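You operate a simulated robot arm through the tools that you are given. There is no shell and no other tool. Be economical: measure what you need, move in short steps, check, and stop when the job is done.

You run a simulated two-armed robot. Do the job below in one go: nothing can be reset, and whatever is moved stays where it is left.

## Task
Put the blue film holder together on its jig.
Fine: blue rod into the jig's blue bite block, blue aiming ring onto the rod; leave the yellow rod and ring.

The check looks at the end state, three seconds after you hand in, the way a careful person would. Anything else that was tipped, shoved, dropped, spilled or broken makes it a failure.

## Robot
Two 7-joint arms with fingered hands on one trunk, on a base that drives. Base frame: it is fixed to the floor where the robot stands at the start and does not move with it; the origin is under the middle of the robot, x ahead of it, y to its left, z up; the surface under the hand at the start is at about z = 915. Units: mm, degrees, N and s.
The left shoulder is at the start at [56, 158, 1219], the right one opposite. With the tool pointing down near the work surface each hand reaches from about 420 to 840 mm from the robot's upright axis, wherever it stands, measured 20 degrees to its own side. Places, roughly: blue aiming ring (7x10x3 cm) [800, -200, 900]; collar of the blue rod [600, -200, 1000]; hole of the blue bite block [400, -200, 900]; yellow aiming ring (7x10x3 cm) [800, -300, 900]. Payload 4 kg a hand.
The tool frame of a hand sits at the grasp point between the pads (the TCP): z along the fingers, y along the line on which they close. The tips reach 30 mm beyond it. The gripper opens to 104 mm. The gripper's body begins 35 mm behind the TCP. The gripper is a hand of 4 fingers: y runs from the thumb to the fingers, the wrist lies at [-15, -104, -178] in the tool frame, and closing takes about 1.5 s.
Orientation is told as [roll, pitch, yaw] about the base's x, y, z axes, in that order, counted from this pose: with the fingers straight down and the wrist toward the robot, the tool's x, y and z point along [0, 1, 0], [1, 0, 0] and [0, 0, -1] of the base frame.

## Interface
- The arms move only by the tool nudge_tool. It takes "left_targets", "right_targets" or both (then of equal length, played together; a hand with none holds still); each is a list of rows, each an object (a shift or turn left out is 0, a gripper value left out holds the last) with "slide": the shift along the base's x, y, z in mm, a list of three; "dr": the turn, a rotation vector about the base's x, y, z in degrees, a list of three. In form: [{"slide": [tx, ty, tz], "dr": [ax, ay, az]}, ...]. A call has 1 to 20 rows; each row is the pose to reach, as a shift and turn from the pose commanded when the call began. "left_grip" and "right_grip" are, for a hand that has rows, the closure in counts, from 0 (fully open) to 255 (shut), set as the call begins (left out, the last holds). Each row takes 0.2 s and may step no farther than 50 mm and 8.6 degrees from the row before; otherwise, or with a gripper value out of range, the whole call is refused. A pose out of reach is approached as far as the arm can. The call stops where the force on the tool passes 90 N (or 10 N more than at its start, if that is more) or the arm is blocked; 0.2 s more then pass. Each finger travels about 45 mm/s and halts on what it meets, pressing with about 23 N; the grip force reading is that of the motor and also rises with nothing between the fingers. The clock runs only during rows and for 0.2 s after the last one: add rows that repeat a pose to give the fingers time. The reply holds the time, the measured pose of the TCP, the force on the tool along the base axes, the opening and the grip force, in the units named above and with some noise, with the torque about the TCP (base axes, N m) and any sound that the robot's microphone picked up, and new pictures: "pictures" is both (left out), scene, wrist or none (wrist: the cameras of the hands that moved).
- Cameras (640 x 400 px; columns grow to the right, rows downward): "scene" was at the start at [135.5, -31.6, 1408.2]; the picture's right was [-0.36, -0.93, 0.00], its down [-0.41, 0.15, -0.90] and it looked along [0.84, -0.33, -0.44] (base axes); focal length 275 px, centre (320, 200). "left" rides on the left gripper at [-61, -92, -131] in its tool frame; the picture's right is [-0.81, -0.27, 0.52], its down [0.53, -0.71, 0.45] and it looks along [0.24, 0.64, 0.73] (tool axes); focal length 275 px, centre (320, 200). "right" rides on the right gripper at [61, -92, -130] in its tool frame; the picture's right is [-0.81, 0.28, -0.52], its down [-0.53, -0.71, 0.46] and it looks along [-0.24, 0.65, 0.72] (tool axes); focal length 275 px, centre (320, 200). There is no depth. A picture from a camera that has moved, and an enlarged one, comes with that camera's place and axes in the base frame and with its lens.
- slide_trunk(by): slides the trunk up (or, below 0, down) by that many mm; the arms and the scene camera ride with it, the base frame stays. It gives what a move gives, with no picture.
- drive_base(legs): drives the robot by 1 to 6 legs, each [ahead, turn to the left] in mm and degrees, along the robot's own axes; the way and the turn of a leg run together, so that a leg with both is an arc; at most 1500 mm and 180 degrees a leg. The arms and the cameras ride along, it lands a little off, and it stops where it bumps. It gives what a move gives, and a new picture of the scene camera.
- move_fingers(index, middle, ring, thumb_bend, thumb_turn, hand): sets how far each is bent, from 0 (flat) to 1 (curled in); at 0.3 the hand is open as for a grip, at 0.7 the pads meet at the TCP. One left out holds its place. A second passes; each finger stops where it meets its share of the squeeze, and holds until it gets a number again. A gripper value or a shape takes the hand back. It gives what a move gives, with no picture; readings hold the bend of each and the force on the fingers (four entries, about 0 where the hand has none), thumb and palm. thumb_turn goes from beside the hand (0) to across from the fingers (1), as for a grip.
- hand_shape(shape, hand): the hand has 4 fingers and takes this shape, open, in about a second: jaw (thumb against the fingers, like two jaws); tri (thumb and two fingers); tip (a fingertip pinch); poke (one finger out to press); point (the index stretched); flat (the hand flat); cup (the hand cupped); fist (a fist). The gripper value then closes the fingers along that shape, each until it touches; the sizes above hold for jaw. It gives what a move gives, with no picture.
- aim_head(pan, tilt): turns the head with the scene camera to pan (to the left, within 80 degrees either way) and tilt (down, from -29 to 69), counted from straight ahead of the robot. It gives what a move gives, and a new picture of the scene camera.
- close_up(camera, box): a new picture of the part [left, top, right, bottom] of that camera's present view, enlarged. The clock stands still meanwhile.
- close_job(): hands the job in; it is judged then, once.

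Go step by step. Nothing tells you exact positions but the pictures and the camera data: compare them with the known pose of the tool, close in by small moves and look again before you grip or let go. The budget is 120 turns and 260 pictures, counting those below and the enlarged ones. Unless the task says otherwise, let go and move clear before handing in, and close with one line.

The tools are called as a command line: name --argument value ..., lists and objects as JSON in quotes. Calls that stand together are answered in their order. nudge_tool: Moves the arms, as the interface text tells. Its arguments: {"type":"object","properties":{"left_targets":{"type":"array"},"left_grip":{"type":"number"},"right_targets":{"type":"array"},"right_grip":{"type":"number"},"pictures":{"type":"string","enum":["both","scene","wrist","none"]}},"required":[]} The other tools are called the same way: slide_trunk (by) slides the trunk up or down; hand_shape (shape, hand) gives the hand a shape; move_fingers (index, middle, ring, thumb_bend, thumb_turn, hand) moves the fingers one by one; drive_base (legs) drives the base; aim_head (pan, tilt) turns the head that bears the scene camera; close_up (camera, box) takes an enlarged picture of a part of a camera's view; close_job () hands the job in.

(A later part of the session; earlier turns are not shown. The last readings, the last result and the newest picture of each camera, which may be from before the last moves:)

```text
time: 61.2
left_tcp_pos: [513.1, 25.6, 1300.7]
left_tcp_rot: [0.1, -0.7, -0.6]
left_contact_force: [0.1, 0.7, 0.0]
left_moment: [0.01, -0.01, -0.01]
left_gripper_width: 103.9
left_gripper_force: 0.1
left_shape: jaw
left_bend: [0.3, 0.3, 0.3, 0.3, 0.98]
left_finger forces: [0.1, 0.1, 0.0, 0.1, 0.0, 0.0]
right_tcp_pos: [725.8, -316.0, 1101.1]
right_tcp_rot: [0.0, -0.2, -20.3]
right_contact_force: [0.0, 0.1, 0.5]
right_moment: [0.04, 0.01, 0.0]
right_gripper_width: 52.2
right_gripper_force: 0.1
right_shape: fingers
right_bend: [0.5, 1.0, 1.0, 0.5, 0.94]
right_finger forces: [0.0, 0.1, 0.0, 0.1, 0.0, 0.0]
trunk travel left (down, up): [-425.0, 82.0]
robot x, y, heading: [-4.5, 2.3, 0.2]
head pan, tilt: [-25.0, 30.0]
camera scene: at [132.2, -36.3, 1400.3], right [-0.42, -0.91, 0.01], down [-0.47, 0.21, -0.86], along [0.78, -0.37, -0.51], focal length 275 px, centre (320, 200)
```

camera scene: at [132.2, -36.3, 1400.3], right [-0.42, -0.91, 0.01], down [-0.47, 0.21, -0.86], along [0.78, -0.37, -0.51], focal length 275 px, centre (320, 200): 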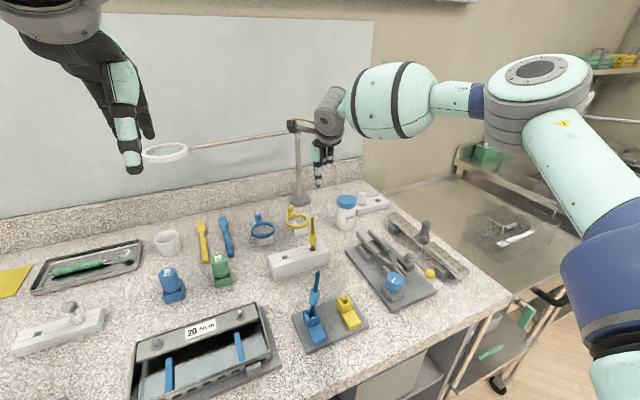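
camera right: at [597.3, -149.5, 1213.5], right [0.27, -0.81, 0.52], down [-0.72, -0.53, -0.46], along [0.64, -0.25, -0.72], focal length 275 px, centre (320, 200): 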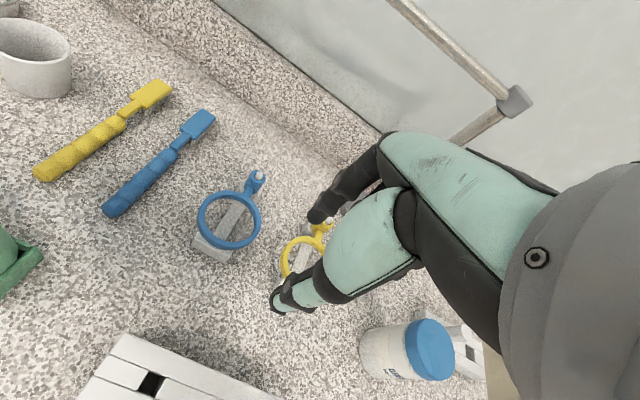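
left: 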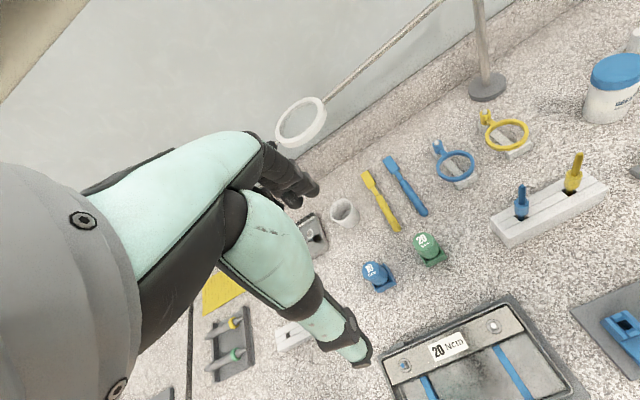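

Reach grows toward the robot's right side (about 792 mm at -24°). Tilting the fingers forward brings the wrist closer, so I'll test whether a tilted hand reaches the ring's near edge straight ahead.

nudge_tool --right_targets '[{"slide": [-20, 30, 0], "dr": [0, 0, 7]}, {"slide": [-40, 70, 0], "dr": [0, 0, 14]}, {"slide": [-55, 110, 0], "dr": [0, 0, 20]}, {"slide": [-60, 150, 0], "dr": [0, 0, 20]}, {"slide": [-60, 150, 0], "dr": [0, 0, 20]}]' --pictures "none"

nudge_tool --right_targets '[{"slide": [0, 0, 0], "dr": [0, -8, 0]}, {"slide": [10, 0, 0], "dr": [0, -16, 0]}, {"slide": [25, 0, 0], "dr": [0, -24, 0]}, {"slide": [45, 0, 0], "dr": [0, -30, 0]}, {"slide": [65, 0, 0], "dr": [0, -30, 0]}, {"slide": [65, 0, 0], "dr": [0, -30, 0]}]' --pictures "none"

```text
time: 62.4
left_tcp_pos: [510.2, 25.3, 1301.5]
left_tcp_rot: [0.1, -0.7, -0.5]
left_contact_force: [0.1, -0.6, 0.5]
left_moment: [0.0, 0.0, 0.01]
left_gripper_width: 103.8
left_gripper_force: 0.0
left_shape: jaw
left_bend: [0.3, 0.3, 0.3, 0.3, 0.98]
left_finger forces: [0.0, 0.1, 0.0, 0.0, 0.0, 0.0]
right_tcp_pos: [661.9, -170.5, 1101.1]
right_tcp_rot: [0.1, -0.1, -0.4]
right_contact_force: [-0.2, -0.4, 0.0]
right_moment: [-0.02, 0.01, -0.01]
right_gripper_width: 52.0
right_gripper_force: 0.0
right_shape: fingers
right_bend: [0.5, 1.0, 1.0, 0.5, 0.94]
right_finger forces: [0.0, 0.0, 0.0, 0.0, 0.0, 0.0]
right hand out of reach, approached as far as the arm can: row 4, 5
trunk travel left (down, up): [-425.0, 82.0]
robot x, y, heading: [0.1, 0.3, -0.2]
head pan, tilt: [-25.0, 30.0]
```

```text
time: 63.8
left_tcp_pos: [512.0, 26.3, 1302.0]
left_tcp_rot: [0.0, -0.7, -0.8]
left_contact_force: [-0.7, 0.9, -0.9]
left_moment: [-0.02, -0.01, 0.02]
left_gripper_width: 104.1
left_gripper_force: 0.1
left_shape: jaw
left_bend: [0.3, 0.3, 0.3, 0.3, 0.98]
left_finger forces: [0.1, 0.0, 0.1, 0.0, 0.0, 0.0]
right_tcp_pos: [719.8, -178.5, 1107.3]
right_tcp_rot: [0.4, -30.1, -0.3]
right_contact_force: [0.2, -0.4, 0.2]
right_moment: [0.04, -0.01, 0.0]
right_gripper_width: 52.4
right_gripper_force: 0.1
right_shape: fingers
right_bend: [0.5, 1.0, 1.0, 0.5, 0.94]
right_finger forces: [0.0, 0.1, 0.1, 0.0, 0.1, 0.1]
right hand out of reach, approached as far as the arm can: row 5, 6
trunk travel left (down, up): [-425.0, 82.0]
robot x, y, heading: [0.9, -2.4, 0.2]
head pan, tilt: [-25.0, 30.0]
```

The limit is on the wrist position straight ahead and is larger toward the right. The plan is to back up a little and turn the base left, so the ring lies at about -30°. First I'll retract the right hand high and look left for tall obstacles.

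nudge_tool --right_targets '[{"slide": [-40, 0, 20], "dr": [0, 6, 0]}, {"slide": [-80, -10, 45], "dr": [0, 14, 0]}, {"slide": [-120, -20, 70], "dr": [0, 22, 0]}, {"slide": [-155, -30, 95], "dr": [0, 30, 0]}, {"slide": [-190, -50, 115], "dr": [0, 30, 0]}, {"slide": [-230, -60, 130], "dr": [0, 30, 0]}, {"slide": [-230, -60, 130], "dr": [0, 30, 0]}]' --pictures "none"

aim_head --pan 45 --tilt 35

```text
time: 65.4
left_tcp_pos: [511.9, 25.3, 1300.3]
left_tcp_rot: [-0.1, -0.6, -0.6]
left_contact_force: [0.5, 0.1, -0.2]
left_moment: [0.01, 0.05, -0.03]
left_gripper_width: 104.0
left_gripper_force: 0.1
left_shape: jaw
left_bend: [0.3, 0.3, 0.3, 0.3, 0.98]
left_finger forces: [0.1, 0.0, 0.0, 0.0, 0.1, 0.1]
right_tcp_pos: [490.4, -238.1, 1236.4]
right_tcp_rot: [-0.2, 0.1, -0.4]
right_contact_force: [0.0, -0.5, 0.5]
right_moment: [0.01, 0.02, 0.02]
right_gripper_width: 52.4
right_gripper_force: 0.1
right_shape: fingers
right_bend: [0.5, 1.0, 1.0, 0.5, 0.94]
right_finger forces: [0.0, 0.1, 0.0, 0.0, 0.1, 0.1]
trunk travel left (down, up): [-425.0, 82.0]
robot x, y, heading: [-2.1, -0.1, -0.2]
head pan, tilt: [-25.0, 30.0]
```

```text
time: 66.8
left_tcp_pos: [511.3, 25.4, 1302.2]
left_tcp_rot: [0.1, -0.8, -0.6]
left_contact_force: [0.2, -0.3, -0.1]
left_moment: [0.02, 0.0, 0.01]
left_gripper_width: 104.0
left_gripper_force: 0.1
left_shape: jaw
left_bend: [0.3, 0.3, 0.3, 0.3, 0.98]
left_finger forces: [0.0, 0.0, 0.0, 0.0, 0.0, 0.0]
right_tcp_pos: [490.2, -238.9, 1237.0]
right_tcp_rot: [0.0, 0.0, -0.4]
right_contact_force: [-0.3, -0.1, 0.7]
right_moment: [-0.04, 0.01, -0.01]
right_gripper_width: 52.1
right_gripper_force: 0.1
right_shape: fingers
right_bend: [0.5, 1.0, 1.0, 0.5, 0.94]
right_finger forces: [0.0, 0.1, 0.1, 0.1, 0.0, 0.0]
trunk travel left (down, up): [-425.0, 82.0]
robot x, y, heading: [2.1, 1.6, -0.1]
head pan, tilt: [45.0, 35.0]
camera scene: at [112.2, 64.0, 1392.9], right [0.71, -0.71, -0.01], down [-0.42, -0.41, -0.81], along [0.57, 0.58, -0.58], focal length 275 px, centre (320, 200)
```

scene: 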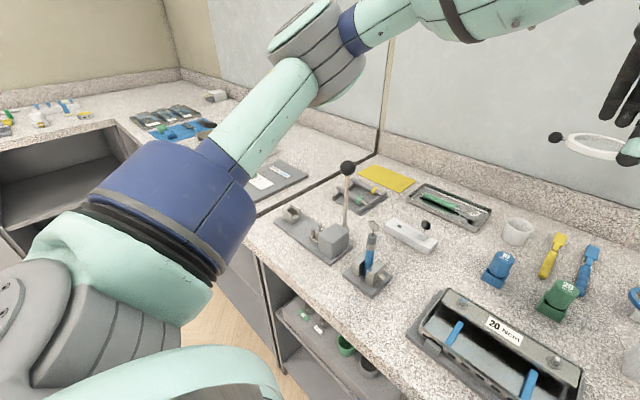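

The tall items on the left (ball stick, glass partition at y≈620) stay clear of the left arm for a 20° turn made 60 mm back. Driving now.

drive_base --legs '[[-60, 0], [0, 20]]'

aim_head --pan -32 --tilt 32

```text
time: 69.0
left_tcp_pos: [404.5, 197.6, 1304.8]
left_tcp_rot: [-0.2, -1.1, 19.2]
left_contact_force: [0.5, -0.8, 0.6]
left_moment: [0.04, -0.04, -0.01]
left_gripper_width: 104.0
left_gripper_force: 0.1
left_shape: jaw
left_bend: [0.3, 0.3, 0.3, 0.3, 0.98]
left_finger forces: [0.0, 0.0, 0.1, 0.0, 0.0, 0.0]
right_tcp_pos: [474.4, -57.0, 1240.0]
right_tcp_rot: [0.0, -0.5, 19.6]
right_contact_force: [-0.9, -1.0, 1.3]
right_moment: [0.0, -0.02, 0.01]
right_gripper_width: 52.1
right_gripper_force: 0.2
right_shape: fingers
right_bend: [0.5, 1.0, 1.0, 0.5, 0.94]
right_finger forces: [0.1, 0.1, 0.0, 0.0, 0.0, 0.0]
trunk travel left (down, up): [-425.0, 82.0]
robot x, y, heading: [-63.0, -5.7, 20.1]
head pan, tilt: [45.0, 35.0]
camera scene: at [17.4, 94.5, 1393.4], right [0.91, -0.42, 0.0], down [-0.25, -0.52, -0.82], along [0.34, 0.74, -0.58], focal length 275 px, centre (320, 200)
```

scene: 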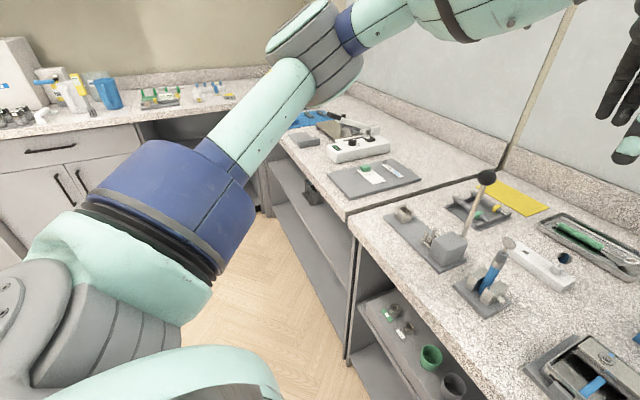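

```text
time: 70.5
left_tcp_pos: [395.7, 193.4, 1309.6]
left_tcp_rot: [0.1, -1.5, 19.4]
left_contact_force: [-0.6, 0.3, 0.0]
left_moment: [0.0, -0.03, -0.03]
left_gripper_width: 103.7
left_gripper_force: 0.1
left_shape: jaw
left_bend: [0.3, 0.3, 0.3, 0.3, 0.98]
left_finger forces: [0.0, 0.0, 0.1, 0.0, 0.0, 0.1]
right_tcp_pos: [467.4, -61.3, 1242.8]
right_tcp_rot: [-0.1, -0.8, 19.7]
right_contact_force: [0.4, -0.2, 0.0]
right_moment: [0.01, -0.01, 0.02]
right_gripper_width: 52.5
right_gripper_force: 0.1
right_shape: fingers
right_bend: [0.5, 1.0, 1.0, 0.5, 0.94]
right_finger forces: [0.0, 0.0, 0.1, 0.0, 0.0, 0.1]
trunk travel left (down, up): [-425.0, 82.0]
robot x, y, heading: [-57.3, -2.0, 19.8]
head pan, tilt: [-32.0, 32.0]
camera scene: at [75.1, -3.7, 1397.3], right [-0.21, -0.98, 0.01], down [-0.53, 0.11, -0.84], along [0.82, -0.18, -0.54], focal length 275 px, centre (320, 200)
```

scene: 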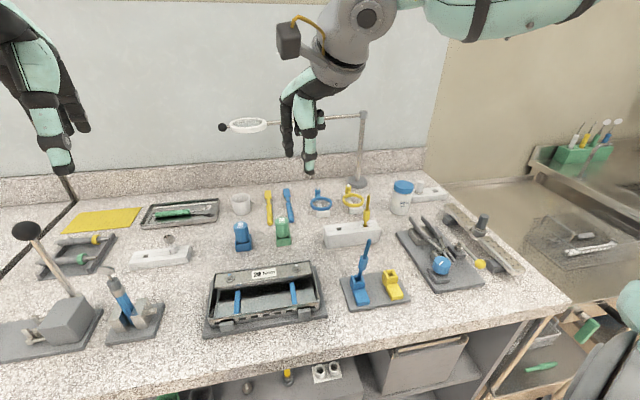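

The base turned cleanly. Now I'll bring the right hand, at yaw 0, above and in front of the blue ring.

nudge_tool --right_targets '[{"slide": [30, -20, -20], "dr": [0, 0, -7]}, {"slide": [65, -40, -40], "dr": [0, 0, -14]}, {"slide": [100, -60, -60], "dr": [0, 0.5, -20]}, {"slide": [135, -80, -80], "dr": [0, 0.8, -20]}, {"slide": [170, -95, -105], "dr": [0, 0.8, -20]}, {"slide": [200, -100, -135], "dr": [0, 0.8, -20]}, {"slide": [230, -100, -160], "dr": [0, 0.8, -20]}, {"slide": [250, -100, -180], "dr": [0, 0.8, -20]}, {"slide": [250, -100, -180], "dr": [0, 0.8, -20]}]' --pictures "wrist"

close_up --camera "scene" --box '[280, 160, 376, 220]'

```text
time: 72.5
left_tcp_pos: [394.8, 193.3, 1308.4]
left_tcp_rot: [0.2, -1.5, 19.3]
left_contact_force: [-0.6, -0.4, 0.2]
left_moment: [0.0, 0.01, -0.01]
left_gripper_width: 103.7
left_gripper_force: 0.1
left_shape: jaw
left_bend: [0.3, 0.3, 0.3, 0.3, 0.98]
left_finger forces: [0.0, 0.1, 0.1, 0.1, 0.1, 0.0]
right_tcp_pos: [716.5, -161.0, 1062.3]
right_tcp_rot: [0.2, 0.0, -0.3]
right_contact_force: [-0.1, 1.3, 0.7]
right_moment: [-0.01, 0.02, -0.01]
right_gripper_width: 52.4
right_gripper_force: 0.1
right_shape: fingers
right_bend: [0.5, 1.0, 1.0, 0.5, 0.94]
right_finger forces: [0.0, 0.1, 0.0, 0.1, 0.0, 0.0]
trunk travel left (down, up): [-425.0, 82.0]
robot x, y, heading: [-60.5, -4.3, 20.1]
head pan, tilt: [-32.0, 32.0]
camera right: at [625.0, -101.2, 1193.0], right [0.27, -0.81, 0.51], down [-0.72, -0.53, -0.46], along [0.64, -0.25, -0.73], focal length 275 px, centre (320, 200)
```

right: 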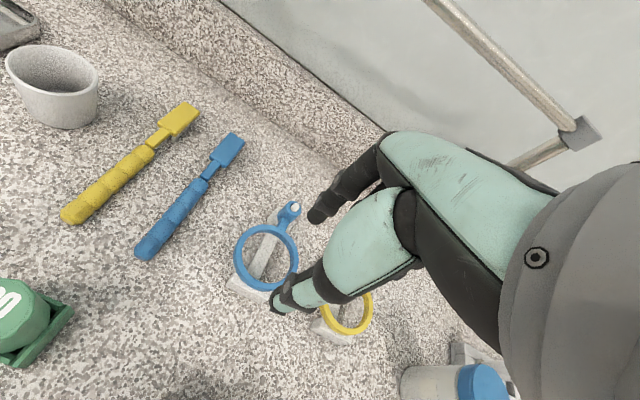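

```text
6.67 times, centred on (328, 190) of scene
camera zoom: at [74.5, -3.4, 1397.4], right [-0.21, -0.98, 0.01], down [-0.53, 0.11, -0.84], along [0.82, -0.18, -0.54], focal length 1830 px, centre (267, 267)
```

zoom: 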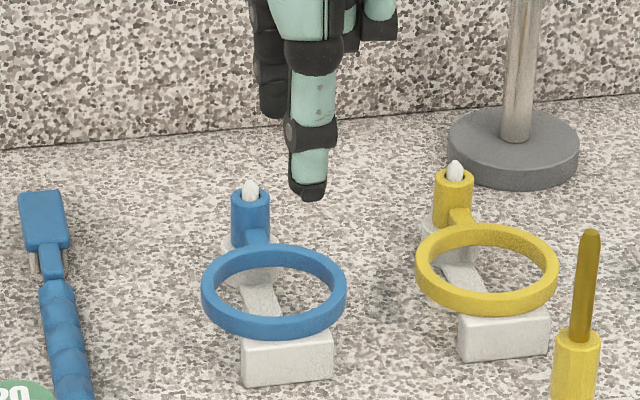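

The hand reaches here. The tube stands about 20 mm above its neck, so pinching the tube along x is the best grip. I'll test whether x≈815 is reachable.

nudge_tool --right_targets '[{"slide": [30, 0, -5]}, {"slide": [60, 0, -10]}, {"slide": [90, 0, -15]}, {"slide": [98, 0, -15]}, {"slide": [98, 0, -15]}]' --pictures "wrist"

close_up --camera "scene" --box '[280, 160, 376, 220]'

```text
time: 73.7
left_tcp_pos: [397.3, 193.6, 1309.0]
left_tcp_rot: [0.1, -1.4, 19.2]
left_contact_force: [0.1, 0.0, 0.1]
left_moment: [0.02, 0.04, 0.01]
left_gripper_width: 104.2
left_gripper_force: 0.0
left_shape: jaw
left_bend: [0.3, 0.3, 0.3, 0.3, 0.98]
left_finger forces: [0.1, 0.0, 0.1, 0.0, 0.1, 0.1]
right_tcp_pos: [783.3, -169.4, 1053.0]
right_tcp_rot: [0.1, 0.2, -0.3]
right_contact_force: [-0.5, 0.2, -0.5]
right_moment: [0.0, 0.02, -0.03]
right_gripper_width: 52.5
right_gripper_force: 0.1
right_shape: fingers
right_bend: [0.5, 1.0, 1.0, 0.5, 0.94]
right_finger forces: [0.0, 0.0, 0.0, 0.0, 0.0, 0.0]
right hand out of reach, approached as far as the arm can: row 3, 4, 5
trunk travel left (down, up): [-425.0, 82.0]
robot x, y, heading: [-62.7, -4.4, 19.9]
head pan, tilt: [-32.0, 32.0]
camera right: at [692.9, -108.9, 1184.1], right [0.27, -0.81, 0.51], down [-0.72, -0.53, -0.46], along [0.64, -0.24, -0.73], focal length 275 px, centre (320, 200)
```

right: 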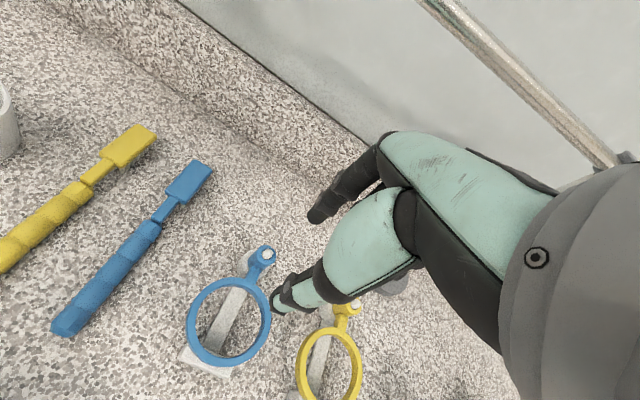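

```text
6.67 times, centred on (328, 190) of scene
camera zoom: at [76.1, -3.4, 1397.3], right [-0.21, -0.98, 0.01], down [-0.53, 0.11, -0.84], along [0.82, -0.18, -0.54], focal length 1830 px, centre (267, 267)
```

zoom: 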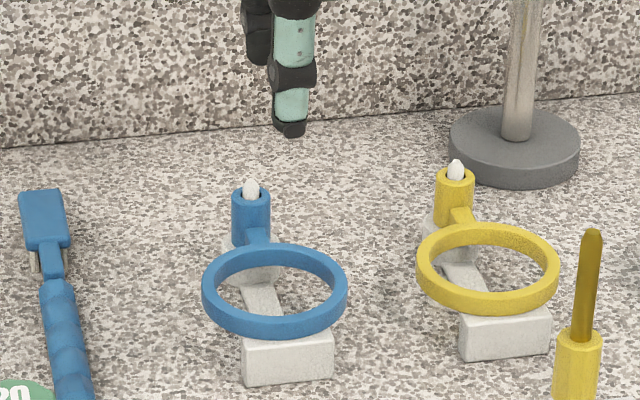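

The tube top is at about (802, -153, 958) and the arm stops near x=785 here. I'll pull back, turn the base a further 8° left, and try again.

nudge_tool --right_targets '[{"slide": [-40, -10, 10]}, {"slide": [-80, -20, 20]}, {"slide": [-120, -30, 30]}, {"slide": [-160, -30, 40]}, {"slide": [-160, -30, 40]}]' --pictures "none"

drive_base --legs '[[-8, 0], [0, 8]]'

```text
time: 74.9
left_tcp_pos: [397.2, 193.3, 1309.1]
left_tcp_rot: [0.2, -1.5, 19.3]
left_contact_force: [-0.4, 0.2, -0.1]
left_moment: [-0.04, 0.01, 0.0]
left_gripper_width: 103.9
left_gripper_force: 0.0
left_shape: jaw
left_bend: [0.3, 0.3, 0.3, 0.3, 0.98]
left_finger forces: [0.0, 0.0, 0.1, 0.0, 0.1, 0.0]
right_tcp_pos: [620.7, -198.9, 1094.9]
right_tcp_rot: [0.2, 0.0, -0.4]
right_contact_force: [0.6, -0.5, -0.4]
right_moment: [-0.03, 0.06, -0.02]
right_gripper_width: 52.5
right_gripper_force: 0.0
right_shape: fingers
right_bend: [0.5, 1.0, 1.0, 0.5, 0.94]
right_finger forces: [0.0, 0.1, 0.0, 0.0, 0.0, 0.1]
trunk travel left (down, up): [-425.0, 82.0]
robot x, y, heading: [-60.1, -3.2, 19.9]
head pan, tilt: [-32.0, 32.0]
```

```text
time: 76.3
left_tcp_pos: [359.6, 253.1, 1306.5]
left_tcp_rot: [0.0, -1.4, 27.4]
left_contact_force: [0.4, 0.8, 0.6]
left_moment: [-0.03, 0.0, -0.03]
left_gripper_width: 103.9
left_gripper_force: 0.1
left_shape: jaw
left_bend: [0.3, 0.3, 0.3, 0.3, 0.98]
left_finger forces: [0.0, 0.0, 0.0, 0.0, 0.1, 0.0]
right_tcp_pos: [635.8, -103.0, 1093.0]
right_tcp_rot: [0.2, 0.2, 7.6]
right_contact_force: [1.0, -0.2, -0.4]
right_moment: [0.02, -0.01, -0.01]
right_gripper_width: 52.5
right_gripper_force: 0.1
right_shape: fingers
right_bend: [0.5, 1.0, 1.0, 0.5, 0.94]
right_finger forces: [0.0, 0.1, 0.0, 0.0, 0.0, 0.0]
trunk travel left (down, up): [-425.0, 82.0]
robot x, y, heading: [-65.7, -8.8, 28.2]
head pan, tilt: [-32.0, 32.0]
camera scene: at [69.2, 12.4, 1397.1], right [-0.07, -1.0, 0.01], down [-0.54, 0.03, -0.84], along [0.84, -0.06, -0.54], focal length 275 px, centre (320, 200)
```

scene: 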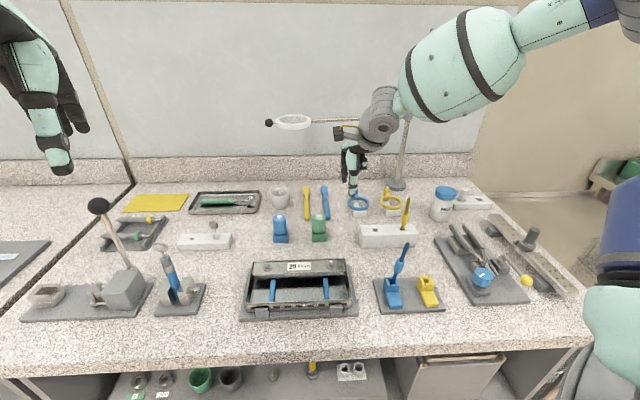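

Now moving in again toward the tube, with yaw back to 0.

nudge_tool --right_targets '[{"slide": [35, -20, -10], "dr": [0, 0, -4]}, {"slide": [70, -40, -20], "dr": [0, 0, -7.6]}, {"slide": [105, -60, -30], "dr": [0, 0, -7.6]}, {"slide": [135, -60, -40], "dr": [0, 0, -7.6]}, {"slide": [160, -60, -50], "dr": [0, 0, -7.6]}, {"slide": [160, -60, -50], "dr": [0, 0, -7.6]}]' --pictures "wrist"

close_up --camera "scene" --box '[310, 165, 406, 225]'

```text
time: 77.7
left_tcp_pos: [341.3, 243.5, 1314.3]
left_tcp_rot: [0.0, -2.3, 27.4]
left_contact_force: [-0.2, 0.1, -0.2]
left_moment: [-0.01, 0.0, 0.0]
left_gripper_width: 103.9
left_gripper_force: 0.0
left_shape: jaw
left_bend: [0.3, 0.3, 0.3, 0.3, 0.98]
left_finger forces: [0.1, 0.1, 0.0, 0.1, 0.1, 0.0]
right_tcp_pos: [784.5, -171.7, 1052.0]
right_tcp_rot: [0.4, -0.7, 0.1]
right_contact_force: [0.3, 0.6, -0.2]
right_moment: [0.01, -0.03, -0.06]
right_gripper_width: 52.4
right_gripper_force: 0.1
right_shape: fingers
right_bend: [0.5, 1.0, 1.0, 0.5, 0.94]
right_finger forces: [0.0, 0.0, 0.0, 0.1, 0.0, 0.0]
trunk travel left (down, up): [-425.0, 82.0]
robot x, y, heading: [-64.7, -6.0, 28.0]
head pan, tilt: [-32.0, 32.0]
camera right: at [690.7, -112.1, 1180.6], right [0.27, -0.81, 0.51], down [-0.71, -0.53, -0.47], along [0.65, -0.24, -0.72], focal length 275 px, centre (320, 200)
```

right: 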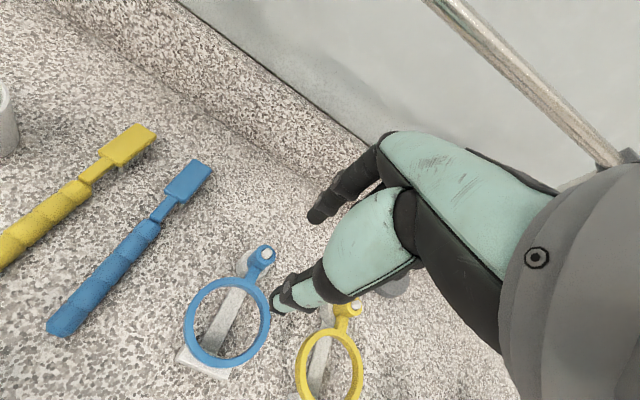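

```text
6.67 times, centred on (358, 195) of scene
camera zoom: at [65.7, 10.8, 1397.5], right [-0.07, -1.0, 0.01], down [-0.54, 0.03, -0.84], along [0.84, -0.06, -0.54], focal length 1830 px, centre (67, 233)
```

zoom: 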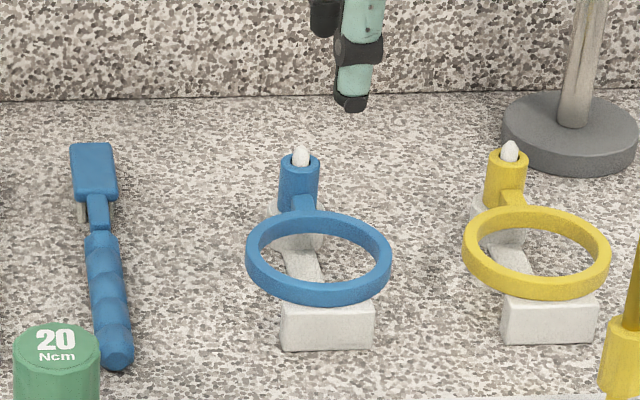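

It's reachable now, and the shortfall is just body sag. The tube is at about (803, -154, top 958), so I'll correct to be above it with the pinch centre over the tube.

nudge_tool --right_targets '[{"slide": [10, 5, -8]}, {"slide": [20, 8, -20], "dr": [0, 0.7, 0]}, {"slide": [20, 8, -20], "dr": [0, 0.7, 0]}]' --pictures "none"

close_up --camera "scene" --box '[318, 165, 398, 215]'

close_up --camera "right" --box '[180, 180, 340, 320]'

```text
time: 78.5
left_tcp_pos: [343.5, 244.7, 1315.6]
left_tcp_rot: [0.1, -2.3, 27.4]
left_contact_force: [-0.6, 0.6, -1.0]
left_moment: [0.01, -0.02, -0.05]
left_gripper_width: 104.0
left_gripper_force: 0.1
left_shape: jaw
left_bend: [0.3, 0.3, 0.3, 0.3, 0.98]
left_finger forces: [0.1, 0.0, 0.0, 0.0, 0.1, 0.0]
right_tcp_pos: [804.6, -163.6, 1031.1]
right_tcp_rot: [0.5, 0.1, 0.0]
right_contact_force: [0.7, 1.0, 0.1]
right_moment: [0.03, -0.03, 0.0]
right_gripper_width: 52.7
right_gripper_force: 0.0
right_shape: fingers
right_bend: [0.5, 1.0, 1.0, 0.5, 0.94]
right_finger forces: [0.0, 0.0, 0.0, 0.1, 0.1, 0.0]
trunk travel left (down, up): [-425.0, 82.0]
robot x, y, heading: [-65.9, -9.7, 28.3]
head pan, tilt: [-32.0, 32.0]
```

```text
8.00 times, centred on (358, 190) of scene
camera zoom: at [65.9, 11.0, 1397.5], right [-0.07, -1.0, 0.01], down [-0.54, 0.03, -0.84], along [0.84, -0.06, -0.54], focal length 2196 px, centre (16, 280)
```

zoom: 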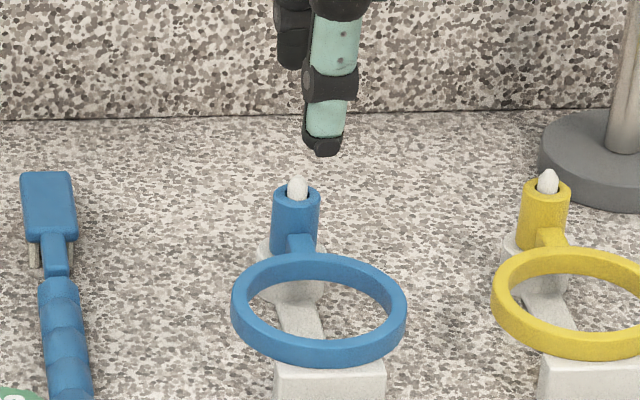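

```text
2.86 times, centred on (260, 250) of right
camera zoom: at [711.9, -104.4, 1162.1], right [0.28, -0.81, 0.51], down [-0.71, -0.53, -0.46], along [0.64, -0.24, -0.73], focal length 786 px, centre (491, 57)
```

zoom: 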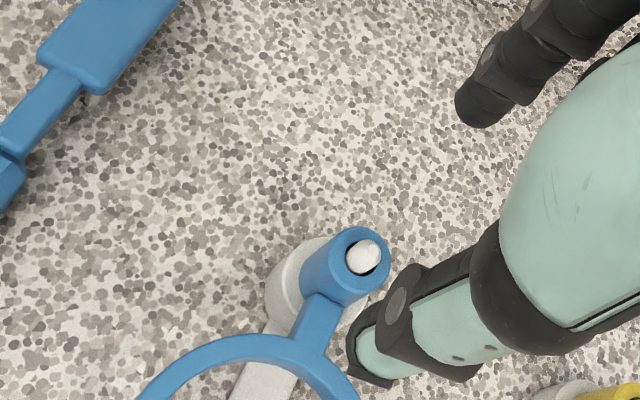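

The alignment is good, needing -3 mm in y. I'll lower so the tips sit beside the tube but above the neck (about z 945–950).

nudge_tool --right_targets '[{"slide": [0, -3, -10]}, {"slide": [0, -3, -22]}, {"slide": [0, -3, -34]}, {"slide": [0, -3, -42]}, {"slide": [0, -3, -42]}]' --pictures "none"

close_up --camera "scene" --box '[318, 165, 398, 215]'

close_up --camera "right" --box '[220, 190, 380, 290]'

```text
time: 79.7
left_tcp_pos: [343.6, 244.8, 1313.7]
left_tcp_rot: [0.1, -2.3, 27.4]
left_contact_force: [-0.5, 0.2, 0.4]
left_moment: [0.02, -0.02, -0.02]
left_gripper_width: 103.9
left_gripper_force: 0.0
left_shape: jaw
left_bend: [0.3, 0.3, 0.3, 0.3, 0.98]
left_finger forces: [0.1, 0.1, 0.1, 0.0, 0.0, 0.0]
right_tcp_pos: [802.7, -165.9, 999.4]
right_tcp_rot: [0.5, 0.0, 0.0]
right_contact_force: [0.4, -0.1, 1.2]
right_moment: [-0.03, -0.01, 0.0]
right_gripper_width: 52.6
right_gripper_force: 0.0
right_shape: fingers
right_bend: [0.5, 1.0, 1.0, 0.5, 0.94]
right_finger forces: [0.0, 0.0, 0.0, 0.0, 0.0, 0.0]
right hand out of reach, approached as far as the arm can: row 4, 5
trunk travel left (down, up): [-425.0, 82.0]
robot x, y, heading: [-66.6, -8.2, 28.0]
head pan, tilt: [-32.0, 32.0]
```

```text
8.00 times, centred on (358, 190) of scene
camera zoom: at [66.7, 11.3, 1397.4], right [-0.07, -1.0, 0.01], down [-0.54, 0.03, -0.84], along [0.84, -0.06, -0.54], focal length 2196 px, centre (16, 280)
```

zoom: 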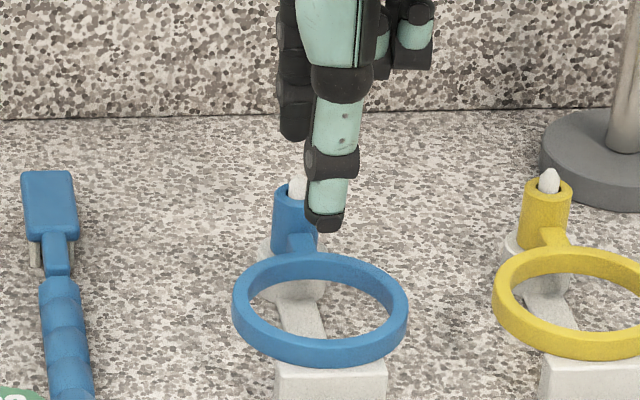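

```text
4.00 times, centred on (300, 240) of right
camera zoom: at [710.9, -107.1, 1129.1], right [0.28, -0.81, 0.51], down [-0.71, -0.53, -0.46], along [0.65, -0.24, -0.73], focal length 1101 px, centre (400, 40)
```

zoom: 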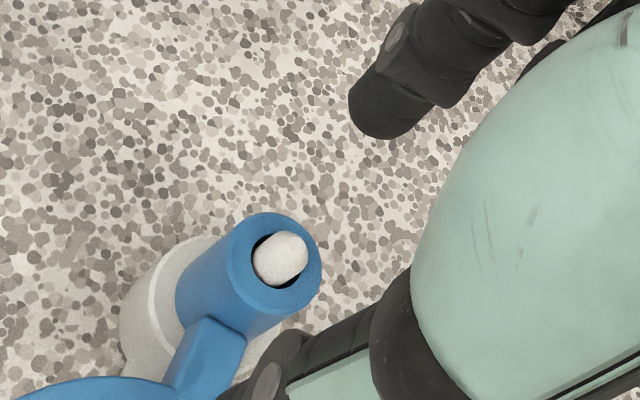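

The tube top is exactly at the pinch line, but the arm can't go lower. I'll slide the trunk down 15 mm to bring the tips beside the tube.

slide_trunk --by -14

close_up --camera "scene" --box '[318, 160, 398, 210]'

close_up --camera "right" --box '[220, 190, 380, 290]'

```text
time: 80.3
left_tcp_pos: [343.6, 245.0, 1299.0]
left_tcp_rot: [0.0, -2.1, 27.4]
left_contact_force: [-0.4, 1.3, -0.2]
left_moment: [0.05, 0.0, -0.01]
left_gripper_width: 104.0
left_gripper_force: 0.0
left_shape: jaw
left_bend: [0.3, 0.3, 0.3, 0.3, 0.98]
left_finger forces: [0.0, 0.0, 0.0, 0.0, 0.0, 0.0]
right_tcp_pos: [804.3, -165.5, 983.0]
right_tcp_rot: [0.5, 0.0, 0.0]
right_contact_force: [-0.7, 0.9, 0.4]
right_moment: [0.02, 0.04, 0.0]
right_gripper_width: 52.5
right_gripper_force: 0.1
right_shape: fingers
right_bend: [0.5, 1.0, 1.0, 0.5, 0.94]
right_finger forces: [0.1, 0.0, 0.1, 0.1, 0.0, 0.0]
trunk travel left (down, up): [-411.0, 96.0]
robot x, y, heading: [-68.5, -5.6, 28.0]
head pan, tilt: [-32.0, 32.0]
```

```text
8.00 times, centred on (358, 185) of scene
camera zoom: at [67.1, 11.6, 1382.9], right [-0.07, -1.0, 0.01], down [-0.54, 0.03, -0.84], along [0.84, -0.06, -0.54], focal length 2196 px, centre (16, 320)
```

zoom: 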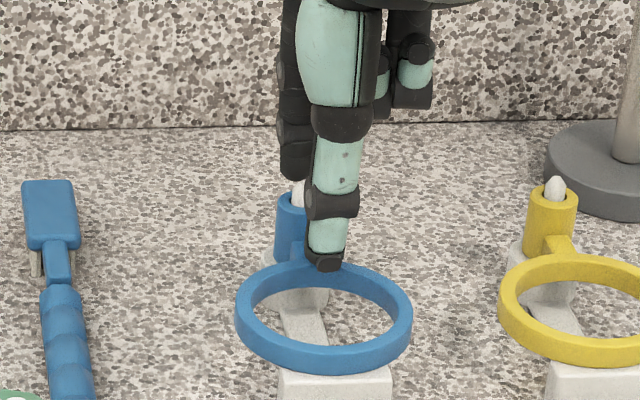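

```text
4.00 times, centred on (300, 240) of right
camera zoom: at [711.5, -107.0, 1114.5], right [0.28, -0.81, 0.51], down [-0.71, -0.53, -0.46], along [0.64, -0.24, -0.73], focal length 1101 px, centre (400, 40)
```

zoom: 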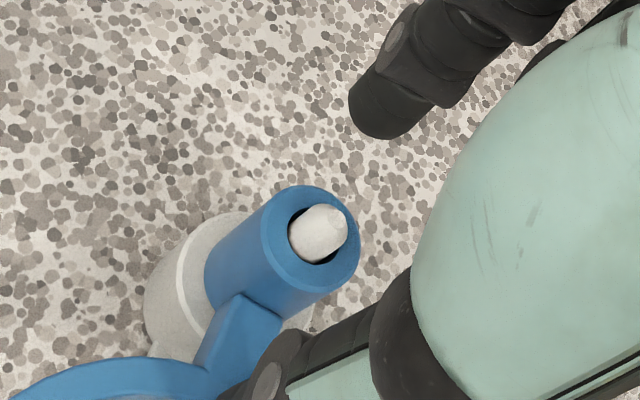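

The alignment is still spot on. Closing gradually.

move_fingers --hand "right" --index 0.62 --thumb_bend 0.6 --thumb_turn 0.94

close_up --camera "scene" --box '[318, 160, 398, 210]'

close_up --camera "right" --box '[220, 190, 380, 290]'

```text
time: 81.3
left_tcp_pos: [343.8, 245.1, 1300.4]
left_tcp_rot: [0.2, -2.2, 27.4]
left_contact_force: [1.4, -0.6, -0.5]
left_moment: [-0.01, -0.04, -0.03]
left_gripper_width: 104.2
left_gripper_force: 0.1
left_shape: jaw
left_bend: [0.3, 0.3, 0.3, 0.3, 0.98]
left_finger forces: [0.0, 0.0, 0.1, 0.0, 0.1, 0.1]
right_tcp_pos: [802.9, -166.0, 983.3]
right_tcp_rot: [0.5, 0.0, 0.0]
right_contact_force: [0.0, -0.1, -0.3]
right_moment: [-0.02, 0.0, 0.0]
right_gripper_width: 24.7
right_gripper_force: 0.0
right_shape: fingers
right_bend: [0.62, 1.0, 1.0, 0.6, 0.95]
right_finger forces: [0.1, 0.0, 0.1, 0.0, 0.1, 0.1]
trunk travel left (down, up): [-411.0, 96.0]
robot x, y, heading: [-63.1, -5.8, 28.4]
head pan, tilt: [-32.0, 32.0]
```

```text
8.00 times, centred on (358, 185) of scene
camera zoom: at [66.9, 11.4, 1383.1], right [-0.07, -1.0, 0.01], down [-0.54, 0.03, -0.84], along [0.84, -0.06, -0.54], focal length 2196 px, centre (16, 320)
```

zoom: 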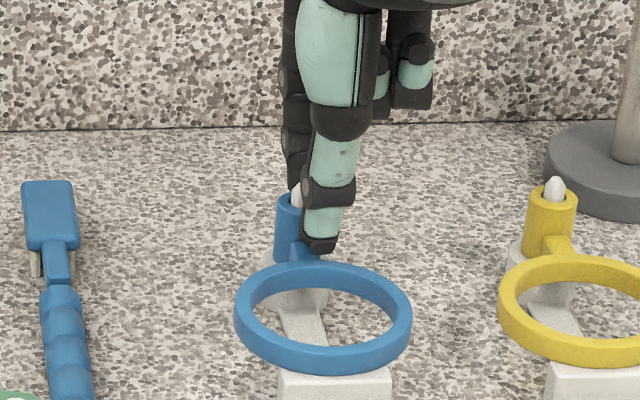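

```text
4.00 times, centred on (300, 240) of right
camera zoom: at [711.3, -107.1, 1114.7], right [0.28, -0.81, 0.51], down [-0.71, -0.53, -0.46], along [0.64, -0.24, -0.73], focal length 1101 px, centre (400, 40)
```

zoom: 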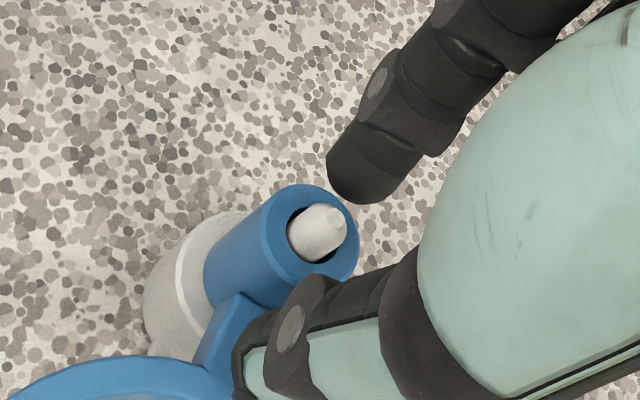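

The index tip reaches only about the tube's top edge while the thumb is lower. Shifting the hand -8 mm in x and slightly down, with a straighter index and a more bent thumb, will level them.

move_fingers --hand "right" --index 0.5 --thumb_bend 0.58 --thumb_turn 0.94

nudge_tool --right_targets '[{"slide": [-4, 0, 0]}, {"slide": [-8, 0, 0]}, {"slide": [-8, 0, -5]}, {"slide": [-8, 0, -5]}]' --pictures "none"

close_up --camera "scene" --box '[318, 160, 398, 210]'

close_up --camera "right" --box '[220, 190, 380, 290]'

```text
time: 82.3
left_tcp_pos: [343.2, 245.9, 1300.4]
left_tcp_rot: [0.1, -2.1, 27.5]
left_contact_force: [0.1, -0.2, -0.5]
left_moment: [-0.01, 0.04, 0.0]
left_gripper_width: 103.9
left_gripper_force: 0.1
left_shape: jaw
left_bend: [0.3, 0.3, 0.3, 0.3, 0.98]
left_finger forces: [0.1, 0.1, 0.1, 0.0, 0.1, 0.0]
right_tcp_pos: [803.4, -165.9, 983.7]
right_tcp_rot: [0.5, 0.0, 0.1]
right_contact_force: [1.3, 0.0, 0.5]
right_moment: [0.03, -0.05, 0.01]
right_gripper_width: 42.8
right_gripper_force: 0.1
right_shape: fingers
right_bend: [0.5, 1.0, 1.0, 0.57, 0.95]
right_finger forces: [0.0, 0.0, 0.0, 0.0, 0.1, 0.1]
trunk travel left (down, up): [-411.0, 96.0]
robot x, y, heading: [-66.2, -9.8, 28.2]
head pan, tilt: [-32.0, 32.0]
```

```text
time: 83.3
left_tcp_pos: [343.4, 245.1, 1301.5]
left_tcp_rot: [0.1, -2.3, 27.4]
left_contact_force: [-0.6, 0.2, 0.7]
left_moment: [0.03, 0.01, -0.01]
left_gripper_width: 104.1
left_gripper_force: 0.2
left_shape: jaw
left_bend: [0.3, 0.3, 0.3, 0.3, 0.98]
left_finger forces: [0.0, 0.1, 0.0, 0.0, 0.0, 0.1]
right_tcp_pos: [794.7, -166.6, 979.2]
right_tcp_rot: [0.5, 0.0, 0.0]
right_contact_force: [0.5, 0.4, 1.0]
right_moment: [-0.02, 0.02, -0.01]
right_gripper_width: 43.1
right_gripper_force: 0.2
right_shape: fingers
right_bend: [0.5, 1.0, 1.0, 0.57, 0.95]
right_finger forces: [0.1, 0.1, 0.1, 0.0, 0.9, 0.0]
trunk travel left (down, up): [-411.0, 96.0]
robot x, y, heading: [-64.0, -5.6, 28.0]
head pan, tilt: [-32.0, 32.0]
```

```text
8.00 times, centred on (358, 185) of scene
camera zoom: at [66.4, 11.5, 1383.2], right [-0.07, -1.0, 0.01], down [-0.54, 0.03, -0.84], along [0.84, -0.06, -0.54], focal length 2196 px, centre (16, 320)
```

zoom: 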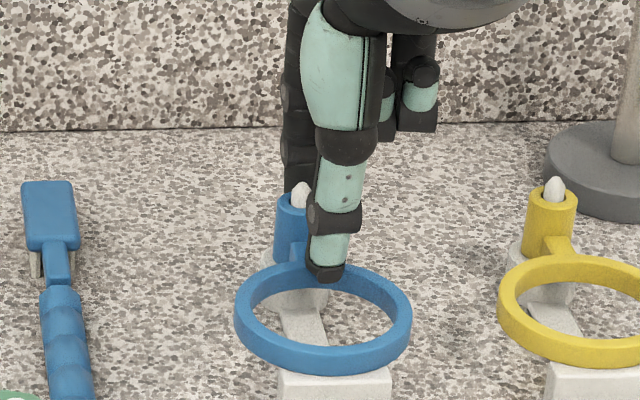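

```text
4.00 times, centred on (300, 240) of right
camera zoom: at [702.7, -107.7, 1109.8], right [0.27, -0.82, 0.51], down [-0.71, -0.53, -0.46], along [0.65, -0.24, -0.73], focal length 1101 px, centre (400, 40)
```

zoom: 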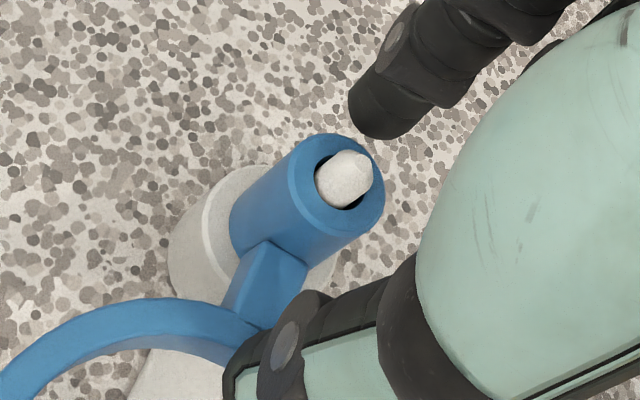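

The thumb just grazed the ring's back band (0.9 N). I'll bend the thumb up toward the tube and bring in the index.

move_fingers --hand "right" --index 0.56 --thumb_bend 0.68 --thumb_turn 0.94

close_up --camera "scene" --box '[318, 160, 398, 210]'

close_up --camera "right" --box '[220, 190, 380, 290]'

```text
time: 84.3
left_tcp_pos: [342.7, 244.5, 1300.7]
left_tcp_rot: [0.0, -2.3, 27.4]
left_contact_force: [0.2, -0.2, -0.4]
left_moment: [0.03, 0.02, 0.0]
left_gripper_width: 104.0
left_gripper_force: 0.1
left_shape: jaw
left_bend: [0.3, 0.3, 0.3, 0.3, 0.98]
left_finger forces: [0.0, 0.0, 0.1, 0.1, 0.0, 0.0]
right_tcp_pos: [794.7, -166.3, 978.5]
right_tcp_rot: [0.5, 0.0, 0.0]
right_contact_force: [-4.2, -0.9, 1.1]
right_moment: [-0.05, 0.13, 0.03]
right_gripper_width: 28.9
right_gripper_force: 2.6
right_shape: fingers
right_bend: [0.56, 1.0, 1.0, 0.63, 0.96]
right_finger forces: [0.1, 0.1, 0.1, 0.1, 4.8, 0.1]
trunk travel left (down, up): [-411.0, 96.0]
robot x, y, heading: [-69.2, -8.9, 28.1]
head pan, tilt: [-32.0, 32.0]
```

```text
8.00 times, centred on (358, 185) of scene
camera zoom: at [66.0, 11.1, 1383.2], right [-0.07, -1.0, 0.01], down [-0.54, 0.03, -0.84], along [0.84, -0.06, -0.54], focal length 2196 px, centre (16, 320)
```

zoom: 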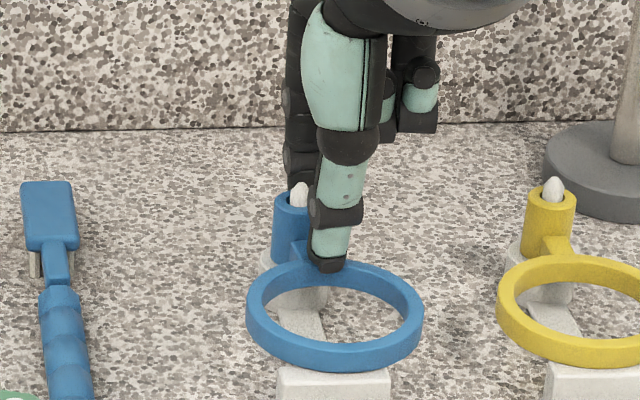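

```text
4.00 times, centred on (300, 240) of right
camera zoom: at [702.3, -108.0, 1109.6], right [0.27, -0.81, 0.51], down [-0.71, -0.53, -0.46], along [0.64, -0.24, -0.73], focal length 1101 px, centre (400, 40)
```

zoom: 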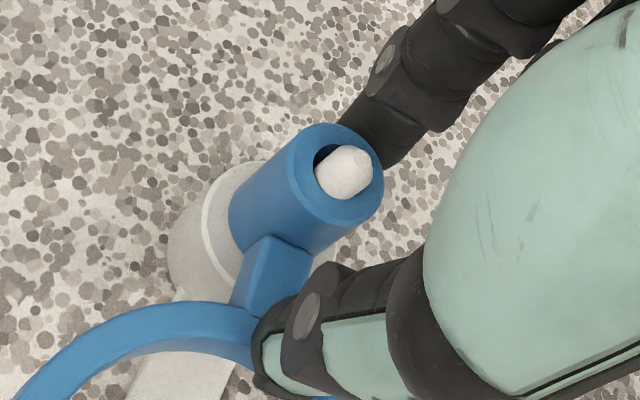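

The thumb is pushing on the neck and turning the ring slightly. I'll back the thumb off, raise 6 mm, and close again.

move_fingers --hand "right" --thumb_bend 0.57 --index 0.56

nudge_tool --right_targets '[{"slide": [0, 0, 4]}, {"slide": [0, 0, 7]}, {"slide": [0, 0, 7]}]' --pictures "none"

move_fingers --hand "right" --index 0.6 --thumb_bend 0.7 --thumb_turn 0.94

close_up --camera "scene" --box '[318, 160, 398, 210]'

close_up --camera "right" --box '[220, 190, 380, 290]'

```text
time: 85.3
left_tcp_pos: [342.7, 245.7, 1300.0]
left_tcp_rot: [0.1, -2.3, 27.4]
left_contact_force: [0.2, -0.3, -0.7]
left_moment: [0.02, -0.01, 0.03]
left_gripper_width: 103.9
left_gripper_force: 0.2
left_shape: jaw
left_bend: [0.3, 0.3, 0.3, 0.3, 0.98]
left_finger forces: [0.0, 0.0, 0.1, 0.1, 0.1, 0.0]
right_tcp_pos: [794.4, -166.6, 978.3]
right_tcp_rot: [0.5, -0.1, 0.0]
right_contact_force: [-0.1, -0.1, 1.5]
right_moment: [0.0, 0.02, -0.01]
right_gripper_width: 36.5
right_gripper_force: 0.3
right_shape: fingers
right_bend: [0.56, 1.0, 1.0, 0.56, 0.95]
right_finger forces: [0.0, 0.0, 0.0, 0.0, 0.8, 0.0]
trunk travel left (down, up): [-411.0, 96.0]
robot x, y, heading: [-63.2, -6.8, 28.2]
head pan, tilt: [-32.0, 32.0]
```

```text
time: 86.1
left_tcp_pos: [343.2, 244.8, 1300.0]
left_tcp_rot: [0.1, -2.2, 27.3]
left_contact_force: [0.1, -0.5, 0.6]
left_moment: [-0.01, 0.02, 0.0]
left_gripper_width: 103.7
left_gripper_force: 0.0
left_shape: jaw
left_bend: [0.3, 0.3, 0.3, 0.3, 0.98]
left_finger forces: [0.0, 0.0, 0.0, 0.0, 0.0, 0.1]
right_tcp_pos: [795.8, -166.2, 986.6]
right_tcp_rot: [0.5, -0.1, -0.1]
right_contact_force: [0.1, 0.4, 0.6]
right_moment: [-0.01, 0.01, -0.02]
right_gripper_width: 37.0
right_gripper_force: 0.0
right_shape: fingers
right_bend: [0.56, 1.0, 1.0, 0.56, 0.95]
right_finger forces: [0.0, 0.0, 0.1, 0.0, 0.0, 0.0]
trunk travel left (down, up): [-411.0, 96.0]
robot x, y, heading: [-68.9, -8.3, 28.3]
head pan, tilt: [-32.0, 32.0]
```

```text
time: 87.1
left_tcp_pos: [344.2, 245.2, 1300.4]
left_tcp_rot: [0.2, -2.2, 27.4]
left_contact_force: [-0.3, 0.0, -0.4]
left_moment: [0.0, 0.05, -0.01]
left_gripper_width: 104.3
left_gripper_force: 0.0
left_shape: jaw
left_bend: [0.3, 0.3, 0.3, 0.3, 0.98]
left_finger forces: [0.1, 0.0, 0.0, 0.0, 0.0, 0.0]
right_tcp_pos: [795.9, -167.7, 985.6]
right_tcp_rot: [0.5, 0.1, 0.1]
right_contact_force: [0.8, -0.3, -0.5]
right_moment: [-0.01, -0.01, 0.03]
right_gripper_width: 15.2
right_gripper_force: 0.1
right_shape: fingers
right_bend: [0.59, 1.0, 1.0, 0.7, 0.96]
right_finger forces: [0.4, 0.1, 0.0, 0.0, 0.0, 0.0]
trunk travel left (down, up): [-411.0, 96.0]
robot x, y, heading: [-70.2, -4.9, 27.9]
head pan, tilt: [-32.0, 32.0]
```

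```text
8.00 times, centred on (358, 185) of scene
camera zoom: at [66.9, 11.4, 1383.1], right [-0.07, -1.0, 0.01], down [-0.54, 0.03, -0.84], along [0.84, -0.06, -0.54], focal length 2196 px, centre (16, 320)
```

zoom: 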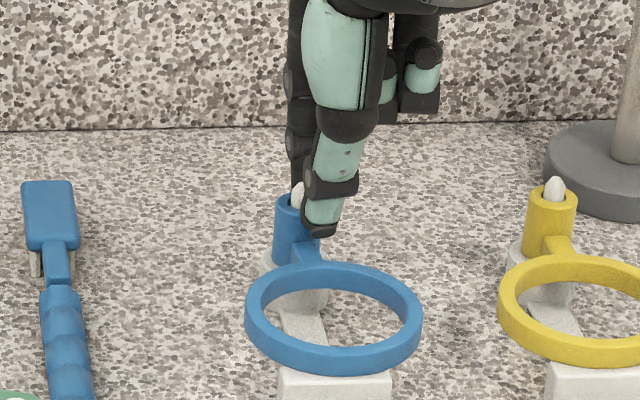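

```text
4.00 times, centred on (300, 240) of right
camera zoom: at [703.1, -107.8, 1117.0], right [0.28, -0.81, 0.51], down [-0.71, -0.53, -0.46], along [0.64, -0.24, -0.73], focal length 1101 px, centre (400, 40)
```

zoom: 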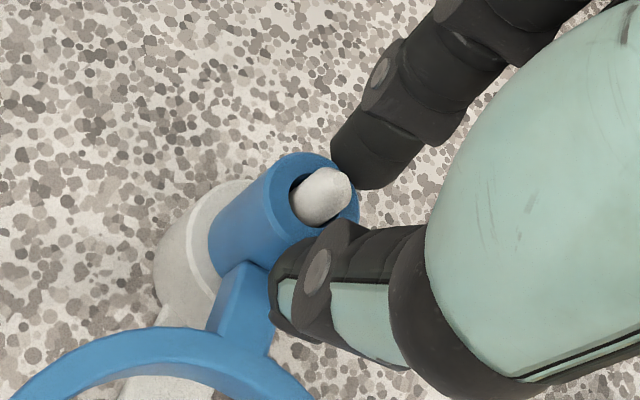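

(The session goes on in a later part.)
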